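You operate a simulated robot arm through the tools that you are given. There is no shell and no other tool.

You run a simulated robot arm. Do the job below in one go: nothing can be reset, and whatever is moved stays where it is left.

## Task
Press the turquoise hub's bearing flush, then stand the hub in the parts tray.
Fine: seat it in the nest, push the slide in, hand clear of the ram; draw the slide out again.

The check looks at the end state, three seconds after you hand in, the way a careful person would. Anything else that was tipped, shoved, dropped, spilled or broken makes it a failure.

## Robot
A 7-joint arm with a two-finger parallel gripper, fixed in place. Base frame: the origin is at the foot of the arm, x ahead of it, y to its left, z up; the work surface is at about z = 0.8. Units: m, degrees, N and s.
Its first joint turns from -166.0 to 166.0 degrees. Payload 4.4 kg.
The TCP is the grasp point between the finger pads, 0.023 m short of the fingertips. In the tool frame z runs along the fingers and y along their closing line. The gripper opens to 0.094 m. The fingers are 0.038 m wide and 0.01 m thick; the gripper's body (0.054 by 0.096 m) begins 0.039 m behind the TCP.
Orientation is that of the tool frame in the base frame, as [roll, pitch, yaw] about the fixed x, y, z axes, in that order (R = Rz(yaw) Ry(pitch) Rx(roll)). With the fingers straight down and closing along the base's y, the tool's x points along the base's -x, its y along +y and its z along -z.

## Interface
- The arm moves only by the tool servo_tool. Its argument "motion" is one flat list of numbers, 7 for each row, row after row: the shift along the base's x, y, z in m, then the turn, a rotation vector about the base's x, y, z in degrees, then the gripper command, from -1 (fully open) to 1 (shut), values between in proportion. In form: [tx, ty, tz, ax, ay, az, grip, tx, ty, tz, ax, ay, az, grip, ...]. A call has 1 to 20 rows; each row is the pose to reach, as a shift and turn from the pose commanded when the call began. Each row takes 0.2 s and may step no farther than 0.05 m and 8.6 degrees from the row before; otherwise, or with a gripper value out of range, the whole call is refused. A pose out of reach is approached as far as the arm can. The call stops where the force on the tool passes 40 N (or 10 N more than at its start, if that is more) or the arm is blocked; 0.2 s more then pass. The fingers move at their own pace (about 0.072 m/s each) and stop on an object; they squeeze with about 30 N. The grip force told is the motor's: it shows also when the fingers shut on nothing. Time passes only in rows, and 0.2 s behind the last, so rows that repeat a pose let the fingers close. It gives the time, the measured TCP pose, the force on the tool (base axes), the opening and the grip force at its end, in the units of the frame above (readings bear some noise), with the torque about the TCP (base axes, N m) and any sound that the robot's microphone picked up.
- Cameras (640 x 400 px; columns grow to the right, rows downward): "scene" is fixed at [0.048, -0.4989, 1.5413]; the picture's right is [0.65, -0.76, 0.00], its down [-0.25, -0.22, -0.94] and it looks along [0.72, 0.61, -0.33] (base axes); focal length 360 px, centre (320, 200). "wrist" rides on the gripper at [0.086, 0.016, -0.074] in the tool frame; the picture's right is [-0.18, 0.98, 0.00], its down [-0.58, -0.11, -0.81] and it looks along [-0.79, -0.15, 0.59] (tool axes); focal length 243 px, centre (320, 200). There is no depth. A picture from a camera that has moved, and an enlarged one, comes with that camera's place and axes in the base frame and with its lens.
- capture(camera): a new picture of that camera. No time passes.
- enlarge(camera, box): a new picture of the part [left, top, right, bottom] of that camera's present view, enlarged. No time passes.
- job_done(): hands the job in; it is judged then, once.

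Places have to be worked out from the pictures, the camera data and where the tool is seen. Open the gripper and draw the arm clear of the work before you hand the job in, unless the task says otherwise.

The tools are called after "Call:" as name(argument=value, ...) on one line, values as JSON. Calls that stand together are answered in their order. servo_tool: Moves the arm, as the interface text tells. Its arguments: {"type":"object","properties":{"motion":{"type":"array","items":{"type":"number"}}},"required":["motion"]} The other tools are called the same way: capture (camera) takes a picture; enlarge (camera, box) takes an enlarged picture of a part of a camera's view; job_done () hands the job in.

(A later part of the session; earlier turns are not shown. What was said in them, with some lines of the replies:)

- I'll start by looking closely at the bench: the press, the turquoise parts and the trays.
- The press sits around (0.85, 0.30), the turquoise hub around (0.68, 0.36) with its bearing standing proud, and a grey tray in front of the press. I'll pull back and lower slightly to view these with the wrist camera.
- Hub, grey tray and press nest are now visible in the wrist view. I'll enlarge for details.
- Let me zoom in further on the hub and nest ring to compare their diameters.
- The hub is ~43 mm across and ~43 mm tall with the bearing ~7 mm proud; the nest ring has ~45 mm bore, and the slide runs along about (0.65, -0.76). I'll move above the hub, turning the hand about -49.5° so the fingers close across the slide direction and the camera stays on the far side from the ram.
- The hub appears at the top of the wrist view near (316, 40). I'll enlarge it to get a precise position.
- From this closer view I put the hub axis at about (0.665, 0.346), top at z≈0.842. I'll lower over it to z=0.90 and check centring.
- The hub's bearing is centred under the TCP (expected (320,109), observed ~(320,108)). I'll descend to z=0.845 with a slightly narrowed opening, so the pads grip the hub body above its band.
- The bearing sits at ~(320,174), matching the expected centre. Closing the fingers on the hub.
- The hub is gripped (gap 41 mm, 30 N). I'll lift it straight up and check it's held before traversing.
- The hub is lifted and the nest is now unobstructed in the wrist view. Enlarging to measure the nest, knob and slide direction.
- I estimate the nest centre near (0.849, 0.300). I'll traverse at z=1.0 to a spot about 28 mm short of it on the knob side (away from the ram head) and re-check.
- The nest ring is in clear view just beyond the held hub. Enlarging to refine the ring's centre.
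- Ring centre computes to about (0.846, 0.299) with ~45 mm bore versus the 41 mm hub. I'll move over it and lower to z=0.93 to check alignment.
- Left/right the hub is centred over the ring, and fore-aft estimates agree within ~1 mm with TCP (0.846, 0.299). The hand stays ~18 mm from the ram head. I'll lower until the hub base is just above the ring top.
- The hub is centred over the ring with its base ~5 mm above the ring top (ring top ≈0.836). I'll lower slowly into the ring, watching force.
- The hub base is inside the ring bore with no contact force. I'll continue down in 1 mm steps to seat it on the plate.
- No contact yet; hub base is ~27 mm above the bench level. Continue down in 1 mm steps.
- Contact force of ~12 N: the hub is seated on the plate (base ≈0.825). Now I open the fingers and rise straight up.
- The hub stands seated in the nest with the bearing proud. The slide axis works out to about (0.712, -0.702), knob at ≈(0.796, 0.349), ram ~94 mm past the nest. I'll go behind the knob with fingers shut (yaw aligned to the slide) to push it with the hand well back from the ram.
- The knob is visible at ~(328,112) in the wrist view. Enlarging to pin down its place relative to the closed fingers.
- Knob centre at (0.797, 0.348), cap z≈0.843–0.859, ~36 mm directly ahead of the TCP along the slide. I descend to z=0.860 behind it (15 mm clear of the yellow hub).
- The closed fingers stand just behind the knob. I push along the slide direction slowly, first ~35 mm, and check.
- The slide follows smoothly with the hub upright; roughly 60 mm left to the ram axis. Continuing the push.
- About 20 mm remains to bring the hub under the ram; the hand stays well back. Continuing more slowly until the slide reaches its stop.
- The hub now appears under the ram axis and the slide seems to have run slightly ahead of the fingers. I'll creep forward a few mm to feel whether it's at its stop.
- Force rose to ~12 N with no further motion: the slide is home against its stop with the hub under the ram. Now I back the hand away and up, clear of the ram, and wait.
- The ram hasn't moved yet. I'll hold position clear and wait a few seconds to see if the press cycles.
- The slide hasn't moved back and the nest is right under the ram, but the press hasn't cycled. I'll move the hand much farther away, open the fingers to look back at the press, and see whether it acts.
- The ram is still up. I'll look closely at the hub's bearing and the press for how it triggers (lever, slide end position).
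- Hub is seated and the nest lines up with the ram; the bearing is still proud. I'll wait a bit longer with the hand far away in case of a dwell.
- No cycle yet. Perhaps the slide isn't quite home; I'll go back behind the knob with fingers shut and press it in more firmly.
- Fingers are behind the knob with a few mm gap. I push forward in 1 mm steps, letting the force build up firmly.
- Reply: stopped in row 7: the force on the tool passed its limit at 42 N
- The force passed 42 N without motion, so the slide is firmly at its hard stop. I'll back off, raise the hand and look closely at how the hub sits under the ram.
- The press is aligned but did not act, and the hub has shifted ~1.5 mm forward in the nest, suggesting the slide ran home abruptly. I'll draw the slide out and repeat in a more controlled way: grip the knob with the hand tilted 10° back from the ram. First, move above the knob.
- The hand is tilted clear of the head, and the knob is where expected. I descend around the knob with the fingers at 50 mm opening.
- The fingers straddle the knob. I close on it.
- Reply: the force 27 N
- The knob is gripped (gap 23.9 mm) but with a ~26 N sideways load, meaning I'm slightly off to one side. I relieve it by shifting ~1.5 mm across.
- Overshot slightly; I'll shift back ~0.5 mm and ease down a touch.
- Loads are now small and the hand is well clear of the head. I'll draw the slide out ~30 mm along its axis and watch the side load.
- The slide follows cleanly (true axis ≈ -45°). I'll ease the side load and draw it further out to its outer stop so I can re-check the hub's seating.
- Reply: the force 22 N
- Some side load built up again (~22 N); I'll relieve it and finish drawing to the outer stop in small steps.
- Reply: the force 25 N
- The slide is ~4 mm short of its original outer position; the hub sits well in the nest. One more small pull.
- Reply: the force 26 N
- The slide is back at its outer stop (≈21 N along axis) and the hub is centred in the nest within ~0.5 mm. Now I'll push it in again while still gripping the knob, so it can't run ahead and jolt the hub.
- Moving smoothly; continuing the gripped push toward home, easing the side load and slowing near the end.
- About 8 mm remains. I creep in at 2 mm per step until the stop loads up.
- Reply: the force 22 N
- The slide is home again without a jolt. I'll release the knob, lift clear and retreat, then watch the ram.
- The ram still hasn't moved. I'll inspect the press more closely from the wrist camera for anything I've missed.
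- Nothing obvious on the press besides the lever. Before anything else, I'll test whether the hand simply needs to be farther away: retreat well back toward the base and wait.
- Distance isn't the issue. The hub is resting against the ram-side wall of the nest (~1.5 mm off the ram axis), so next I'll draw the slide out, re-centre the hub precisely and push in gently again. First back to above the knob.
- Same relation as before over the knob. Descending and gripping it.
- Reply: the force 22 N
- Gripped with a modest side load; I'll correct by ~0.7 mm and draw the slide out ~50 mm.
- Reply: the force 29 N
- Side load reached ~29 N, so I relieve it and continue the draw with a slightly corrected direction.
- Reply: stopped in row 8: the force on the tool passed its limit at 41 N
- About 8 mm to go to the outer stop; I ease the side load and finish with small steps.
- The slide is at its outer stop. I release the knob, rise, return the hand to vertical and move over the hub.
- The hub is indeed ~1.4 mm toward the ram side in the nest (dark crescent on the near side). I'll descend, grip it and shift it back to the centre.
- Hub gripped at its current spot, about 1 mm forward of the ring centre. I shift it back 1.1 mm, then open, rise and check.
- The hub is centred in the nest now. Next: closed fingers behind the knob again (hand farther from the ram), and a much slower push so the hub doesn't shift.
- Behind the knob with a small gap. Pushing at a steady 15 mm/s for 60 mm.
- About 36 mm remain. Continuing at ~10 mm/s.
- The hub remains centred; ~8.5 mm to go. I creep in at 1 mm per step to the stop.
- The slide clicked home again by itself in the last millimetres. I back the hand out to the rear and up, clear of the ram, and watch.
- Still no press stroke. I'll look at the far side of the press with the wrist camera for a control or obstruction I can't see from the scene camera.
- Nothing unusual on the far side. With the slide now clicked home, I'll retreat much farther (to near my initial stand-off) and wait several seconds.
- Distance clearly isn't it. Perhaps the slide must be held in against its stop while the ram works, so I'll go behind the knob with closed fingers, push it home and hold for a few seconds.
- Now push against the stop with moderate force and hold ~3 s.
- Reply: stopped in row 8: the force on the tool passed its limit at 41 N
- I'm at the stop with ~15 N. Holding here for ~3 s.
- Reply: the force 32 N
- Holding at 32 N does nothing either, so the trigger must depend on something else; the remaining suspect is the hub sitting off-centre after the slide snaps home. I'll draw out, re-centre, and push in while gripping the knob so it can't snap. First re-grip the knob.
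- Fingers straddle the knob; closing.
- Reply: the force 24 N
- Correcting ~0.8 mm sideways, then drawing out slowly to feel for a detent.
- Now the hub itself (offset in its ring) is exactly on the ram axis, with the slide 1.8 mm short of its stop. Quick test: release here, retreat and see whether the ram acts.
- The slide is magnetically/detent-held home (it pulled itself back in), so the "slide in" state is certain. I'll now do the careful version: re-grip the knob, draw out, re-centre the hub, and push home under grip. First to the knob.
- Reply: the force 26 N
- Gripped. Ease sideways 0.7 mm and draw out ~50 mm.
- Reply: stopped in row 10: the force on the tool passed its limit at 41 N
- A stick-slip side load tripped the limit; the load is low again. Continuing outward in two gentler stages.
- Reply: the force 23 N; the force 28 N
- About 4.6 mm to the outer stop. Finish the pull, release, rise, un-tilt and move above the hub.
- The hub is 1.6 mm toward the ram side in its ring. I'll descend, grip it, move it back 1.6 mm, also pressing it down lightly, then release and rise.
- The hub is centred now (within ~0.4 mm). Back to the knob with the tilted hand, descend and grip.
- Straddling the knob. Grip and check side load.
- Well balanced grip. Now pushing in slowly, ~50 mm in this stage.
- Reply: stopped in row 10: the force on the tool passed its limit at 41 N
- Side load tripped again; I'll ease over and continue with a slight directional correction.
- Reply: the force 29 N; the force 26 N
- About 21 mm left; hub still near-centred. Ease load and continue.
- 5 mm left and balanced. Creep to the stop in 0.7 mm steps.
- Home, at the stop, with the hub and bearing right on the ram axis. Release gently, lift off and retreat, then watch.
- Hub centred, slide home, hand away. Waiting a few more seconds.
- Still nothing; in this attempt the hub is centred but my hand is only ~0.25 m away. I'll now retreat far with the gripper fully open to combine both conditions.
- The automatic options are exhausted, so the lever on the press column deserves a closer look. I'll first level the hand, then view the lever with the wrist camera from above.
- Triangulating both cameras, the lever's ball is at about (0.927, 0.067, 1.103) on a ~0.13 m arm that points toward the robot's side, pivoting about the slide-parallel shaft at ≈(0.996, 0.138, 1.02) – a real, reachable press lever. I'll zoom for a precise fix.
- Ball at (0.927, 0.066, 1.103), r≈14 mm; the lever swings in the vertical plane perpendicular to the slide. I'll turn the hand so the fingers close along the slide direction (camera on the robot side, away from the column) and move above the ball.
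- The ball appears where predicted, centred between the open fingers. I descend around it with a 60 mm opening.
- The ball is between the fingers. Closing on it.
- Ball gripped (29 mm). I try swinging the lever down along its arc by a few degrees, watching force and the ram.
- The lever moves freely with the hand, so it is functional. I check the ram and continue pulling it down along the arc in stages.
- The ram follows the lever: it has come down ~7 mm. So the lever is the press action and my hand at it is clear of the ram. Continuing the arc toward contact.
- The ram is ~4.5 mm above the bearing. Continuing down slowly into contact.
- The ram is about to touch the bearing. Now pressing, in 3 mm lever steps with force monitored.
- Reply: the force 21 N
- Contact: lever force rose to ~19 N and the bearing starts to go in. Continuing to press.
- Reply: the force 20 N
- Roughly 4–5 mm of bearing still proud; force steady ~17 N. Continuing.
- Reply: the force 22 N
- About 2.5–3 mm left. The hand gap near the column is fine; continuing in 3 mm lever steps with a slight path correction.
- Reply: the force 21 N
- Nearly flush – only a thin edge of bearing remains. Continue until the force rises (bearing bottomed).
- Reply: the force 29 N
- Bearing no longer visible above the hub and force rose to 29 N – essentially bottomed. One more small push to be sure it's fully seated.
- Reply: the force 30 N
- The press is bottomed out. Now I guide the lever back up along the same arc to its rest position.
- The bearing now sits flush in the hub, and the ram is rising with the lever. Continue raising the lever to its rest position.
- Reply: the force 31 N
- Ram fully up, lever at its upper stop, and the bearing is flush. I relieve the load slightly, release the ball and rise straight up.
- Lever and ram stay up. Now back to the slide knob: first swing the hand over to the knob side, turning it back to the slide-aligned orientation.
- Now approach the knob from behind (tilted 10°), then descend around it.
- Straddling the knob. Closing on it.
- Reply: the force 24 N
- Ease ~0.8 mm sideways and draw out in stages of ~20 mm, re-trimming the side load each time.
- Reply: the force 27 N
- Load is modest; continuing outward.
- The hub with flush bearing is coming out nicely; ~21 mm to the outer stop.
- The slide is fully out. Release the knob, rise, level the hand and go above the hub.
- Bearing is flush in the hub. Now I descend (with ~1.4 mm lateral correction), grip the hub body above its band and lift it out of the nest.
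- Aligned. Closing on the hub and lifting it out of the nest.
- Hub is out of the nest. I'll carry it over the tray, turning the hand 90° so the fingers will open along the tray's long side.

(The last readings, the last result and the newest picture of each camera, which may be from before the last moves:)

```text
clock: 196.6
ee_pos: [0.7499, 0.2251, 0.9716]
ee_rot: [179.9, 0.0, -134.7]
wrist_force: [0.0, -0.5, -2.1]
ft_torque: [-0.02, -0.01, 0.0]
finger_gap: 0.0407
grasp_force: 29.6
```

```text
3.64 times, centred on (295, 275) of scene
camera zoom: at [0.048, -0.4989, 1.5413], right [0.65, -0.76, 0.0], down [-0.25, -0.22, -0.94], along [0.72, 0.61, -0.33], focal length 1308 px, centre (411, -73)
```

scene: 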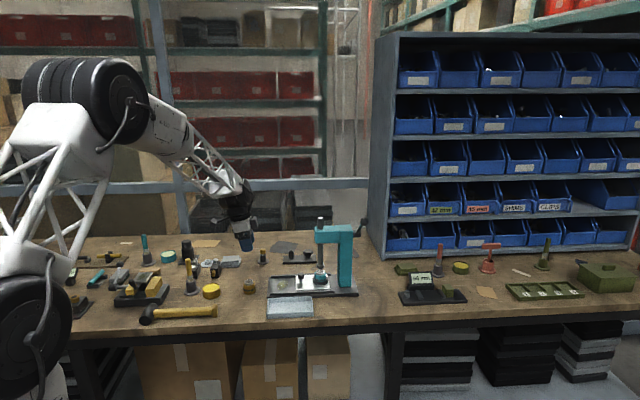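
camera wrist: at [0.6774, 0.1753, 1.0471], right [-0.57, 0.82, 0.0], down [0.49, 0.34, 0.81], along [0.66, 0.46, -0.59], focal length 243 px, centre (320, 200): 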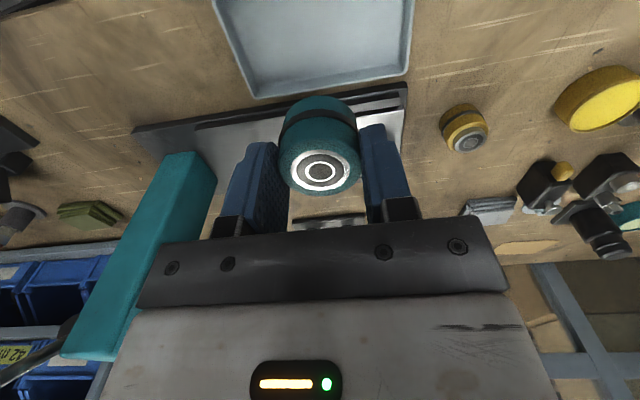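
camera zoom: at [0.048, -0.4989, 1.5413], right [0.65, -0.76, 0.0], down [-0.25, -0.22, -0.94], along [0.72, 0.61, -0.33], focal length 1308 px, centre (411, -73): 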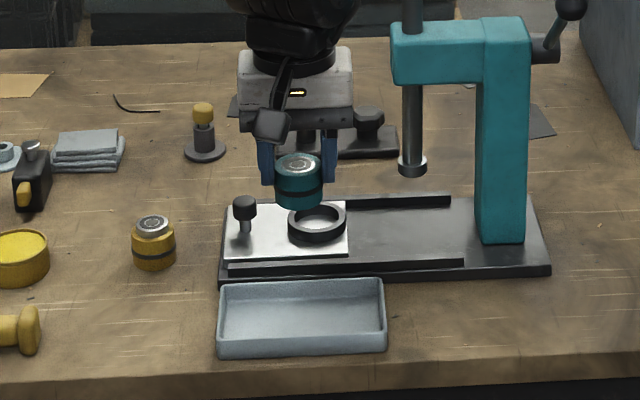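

The TCP is right over the tray's centre (≈(0.748, 0.225)). I lower the hub toward the tray floor, stopping ~1 cm above to check.

Call:
servo_tool(motion=[0, 0, -0.03, 0, 0, 0, 1, 0, 0, -0.06, 0, 0, 0, 1, 0, 0, -0.09, 0, 0, 0, 1, 0, 0, -0.113, 0, 0, 0, 1, 0, 0, -0.113, 0, 0, 0, 1])

Call:
capture(camera="wrist")

Call:
enlarge(camera="scene", box=[250, 255, 330, 330])

```text
clock: 197.8
ee_pos: [0.7493, 0.2265, 0.8595]
ee_rot: [179.8, 0.1, -134.7]
wrist_force: [0.7, 0.1, -0.9]
ft_torque: [0.0, 0.0, 0.01]
finger_gap: 0.0405
grasp_force: 30.1
```

```text
taken
camera wrist: at [0.6767, 0.1766, 0.9339], right [-0.57, 0.82, 0.0], down [0.49, 0.34, 0.81], along [0.66, 0.46, -0.59], focal length 243 px, centre (320, 200)
```

wrist: 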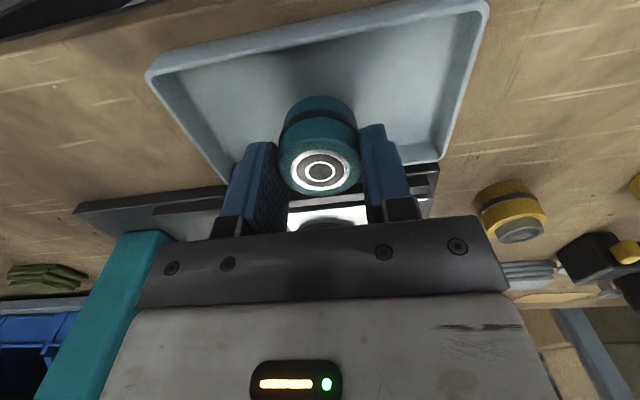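

```text
5.33 times, centred on (290, 292) of scene
camera zoom: at [0.048, -0.4989, 1.5413], right [0.65, -0.76, 0.0], down [-0.25, -0.22, -0.94], along [0.72, 0.61, -0.33], focal length 1919 px, centre (480, -293)
```

zoom: 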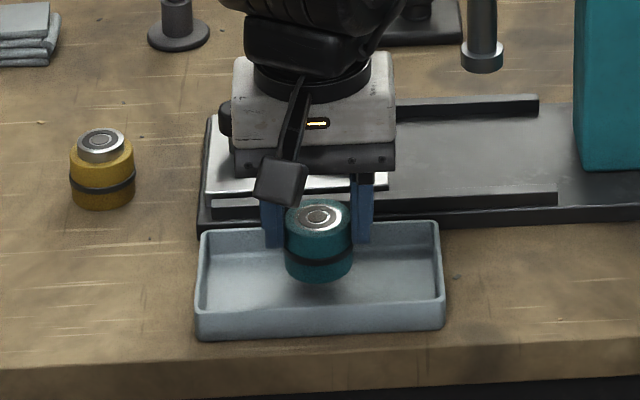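

The hub is within the tray walls, ~1 cm above the floor. Lowering gently to contact.

Call:
servo_tool(motion=[0, 0, -0.004, 0, 0, 0, 1, 0, 0, -0.008, 0, 0, 0, 1, 0, 0, -0.01, 0, 0, 0, 1, 0, 0, -0.011, 0, 0, 0, 1, 0, 0, -0.012, 0, 0, 0, 1, 0, 0, -0.013, 0, 0, 0, 1])

Call:
enlarge(camera="scene", box=[255, 270, 325, 325])

```text
clock: 199.2
ee_pos: [0.7498, 0.226, 0.8472]
ee_rot: [179.9, 0.0, -134.7]
wrist_force: [0.4, -0.5, -1.5]
ft_torque: [0.06, 0.01, 0.03]
finger_gap: 0.0403
grasp_force: 30.3
```

```text
7.27 times, centred on (290, 298) of scene
camera zoom: at [0.048, -0.4989, 1.5413], right [0.65, -0.76, 0.0], down [-0.25, -0.22, -0.94], along [0.72, 0.61, -0.33], focal length 2617 px, centre (538, -509)
```

zoom: 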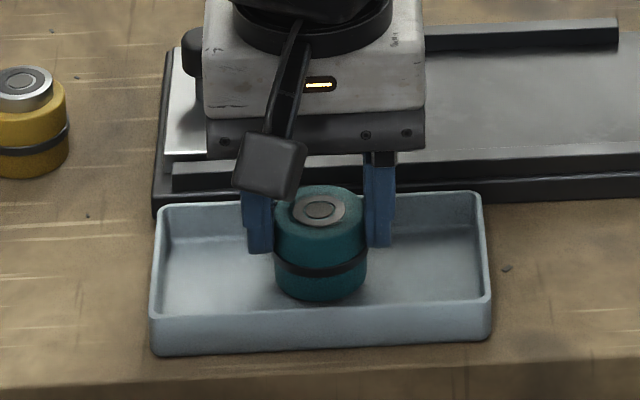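

Very close to the floor, no contact force yet. A few more 0.7 mm steps.

Call:
servo_tool(motion=[0, 0, -0.0007, 0, 0, 0, 1, 0, 0, -0.0014, 0, 0, 0, 1, 0, 0, -0.0021, 0, 0, 0, 1])

```text
clock: 199.9
ee_pos: [0.7504, 0.2258, 0.8459]
ee_rot: [179.9, 0.1, -134.7]
wrist_force: [-4.8, 0.7, 11.9]
ft_torque: [-0.13, 0.15, -0.07]
finger_gap: 0.0403
grasp_force: 29.5
```

Contact with the floor (12 N). I open the fingers gently and rise straight up.

Call:
servo_tool(motion=[0, 0, 0.0004, 0, 0, 0, 0.9, 0, 0, 0.0004, 0, 0, 0, 0, 0, 0, 0.0004, 0, 0, 0, -0.4, 0, 0, 0.0004, 0, 0, 0, -0.5, 0, 0, 0.02, 0, 0, 0, -0.5, 0, 0, 0.055, 0, 0, 0, -0.5, 0, 0, 0.095, 0, 0, 0, -0.5, 0, 0, 0.13, 0, 0, 0, -0.5, 0, 0, 0.13, 0, 0, 0, -0.5])

Call:
capture(camera="wrist")

Call:
enlarge(camera="scene", box=[255, 265, 325, 325])

```text
clock: 201.9
ee_pos: [0.7495, 0.2256, 0.9748]
ee_rot: [179.9, 0.0, -134.7]
wrist_force: [-0.8, 0.5, 0.1]
ft_torque: [0.0, 0.0, 0.0]
finger_gap: 0.0704
grasp_force: 0.0
```

```text
taken
camera wrist: at [0.6771, 0.1761, 1.049], right [-0.57, 0.82, 0.0], down [0.49, 0.34, 0.81], along [0.66, 0.46, -0.59], focal length 243 px, centre (320, 200)
```

wrist: 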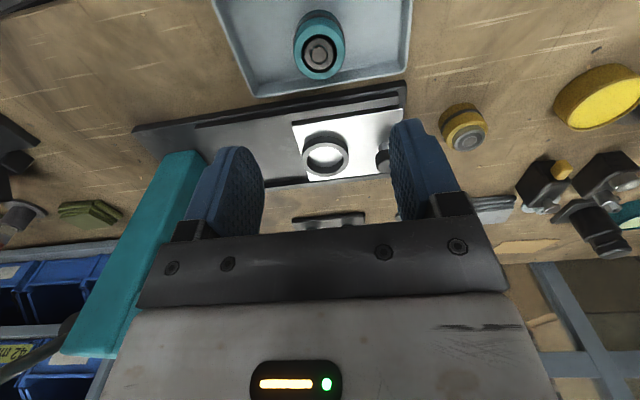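

```text
6.67 times, centred on (290, 295) of scene
camera zoom: at [0.048, -0.4989, 1.5413], right [0.65, -0.76, 0.0], down [-0.25, -0.22, -0.94], along [0.72, 0.61, -0.33], focal length 2399 px, centre (520, -433)
```

zoom: 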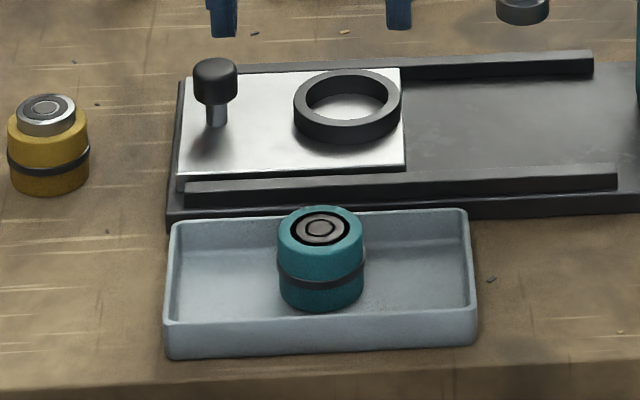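

The hub stands upright in the tray with its bearing flush, the slide is out, ram up. I'll open the gripper fully and draw the arm clear, then take a final look.

Call:
servo_tool(motion=[0, 0, 0.04, 0, 0, 0, -1, -0.02, 0.002, 0.08, 0, 0, 0, -1, -0.05, 0.005, 0.115, 0, 0, 0, -1, -0.08, 0.008, 0.15, 0, 0, 0, -1, -0.11, 0.011, 0.185, 0, 0, 0, -1, -0.14, 0.014, 0.22, 0, 0, 0, -1, -0.17, 0.017, 0.25, 0, 0, 0, -1, -0.2, 0.02, 0.27, 0, 0, 0, -1, -0.2, 0.02, 0.27, 0, 0, 0, -1])

Call:
capture(camera="scene")

Call:
enlarge(camera="scene", box=[230, 200, 380, 330])

Call:
enlarge(camera="scene", box=[276, 292, 304, 314])

```text
clock: 203.9
ee_pos: [0.5488, 0.2467, 1.2447]
ee_rot: [179.9, 0.0, -134.6]
wrist_force: [0.0, 0.3, -0.4]
ft_torque: [0.0, 0.02, 0.02]
finger_gap: 0.0941
grasp_force: 0.0
```

```text
taken
```

scene: 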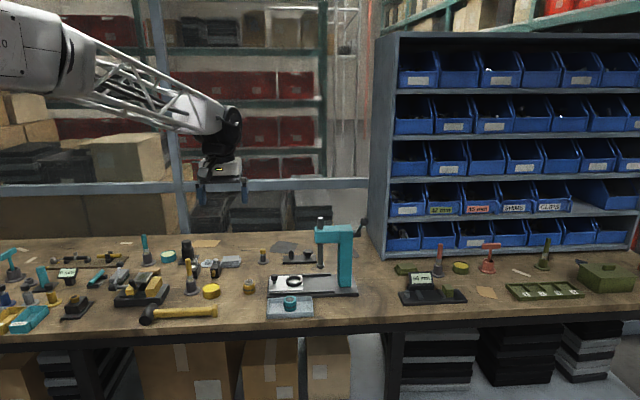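

```text
3.08 times, centred on (305, 265) of scene
camera zoom: at [0.048, -0.4989, 1.5413], right [0.65, -0.76, 0.0], down [-0.25, -0.22, -0.94], along [0.72, 0.61, -0.33], focal length 1107 px, centre (366, 0)
```

zoom: 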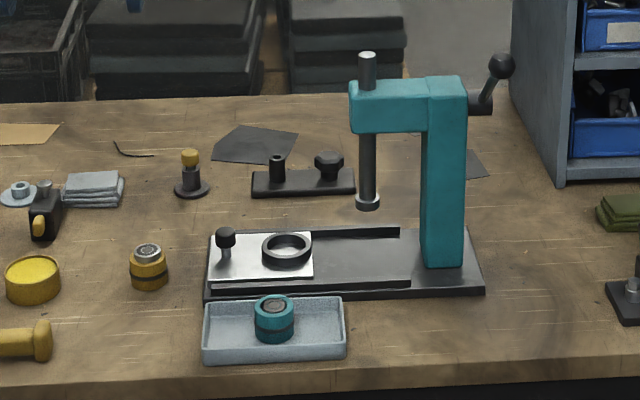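

```text
16.00 times, centred on (290, 303) of scene
camera zoom: at [0.048, -0.4989, 1.5413], right [0.65, -0.76, 0.0], down [-0.25, -0.22, -0.94], along [0.72, 0.61, -0.33], focal length 5757 px, centre (800, -1448)
```

zoom: 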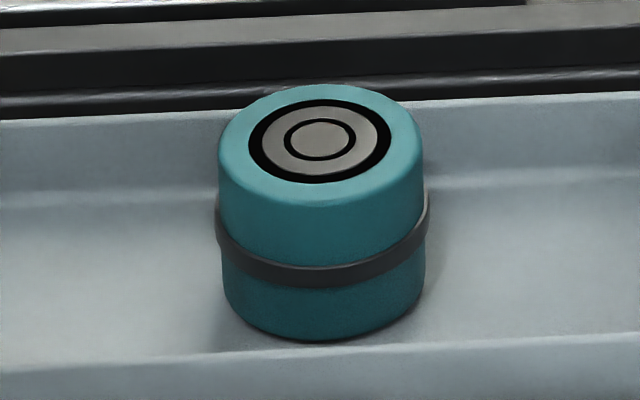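

The final view shows the turquoise hub upright in the parts tray with its bearing flush. The slide is drawn out, the ram and lever are back up, the yellow hub and other items haven't moved, and the arm is clear with the gripper open. Handing in.

Call:
job_done()

```text
The job is handed in.
```

I pressed the turquoise hub's bearing flush and stood the hub upright in the grey-blue tray in front of the press. I took that tray as the parts tray because nothing was labelled as one.

- **Press:** The slide is drawn out to its outer stop, and the ram and lever are back up at rest. The last pictures show the yellow hub and the other items where they started.
- **How it was pressed:** The ram did not come down when I pushed the slide in and cleared the hand. It only moved when I pulled the lever on the back of the press, which your instructions did not mention. I worked the lever with the hand well away from the ram.
- **Extra handling:** Before I found the lever I ran the slide in and out several times and re-centred the hub in the nest twice. I also pressed the slide against its inner stop, up to about 42 N.

The arm is clear of the work with the gripper open. I handed the job in and have not seen the result of the check.
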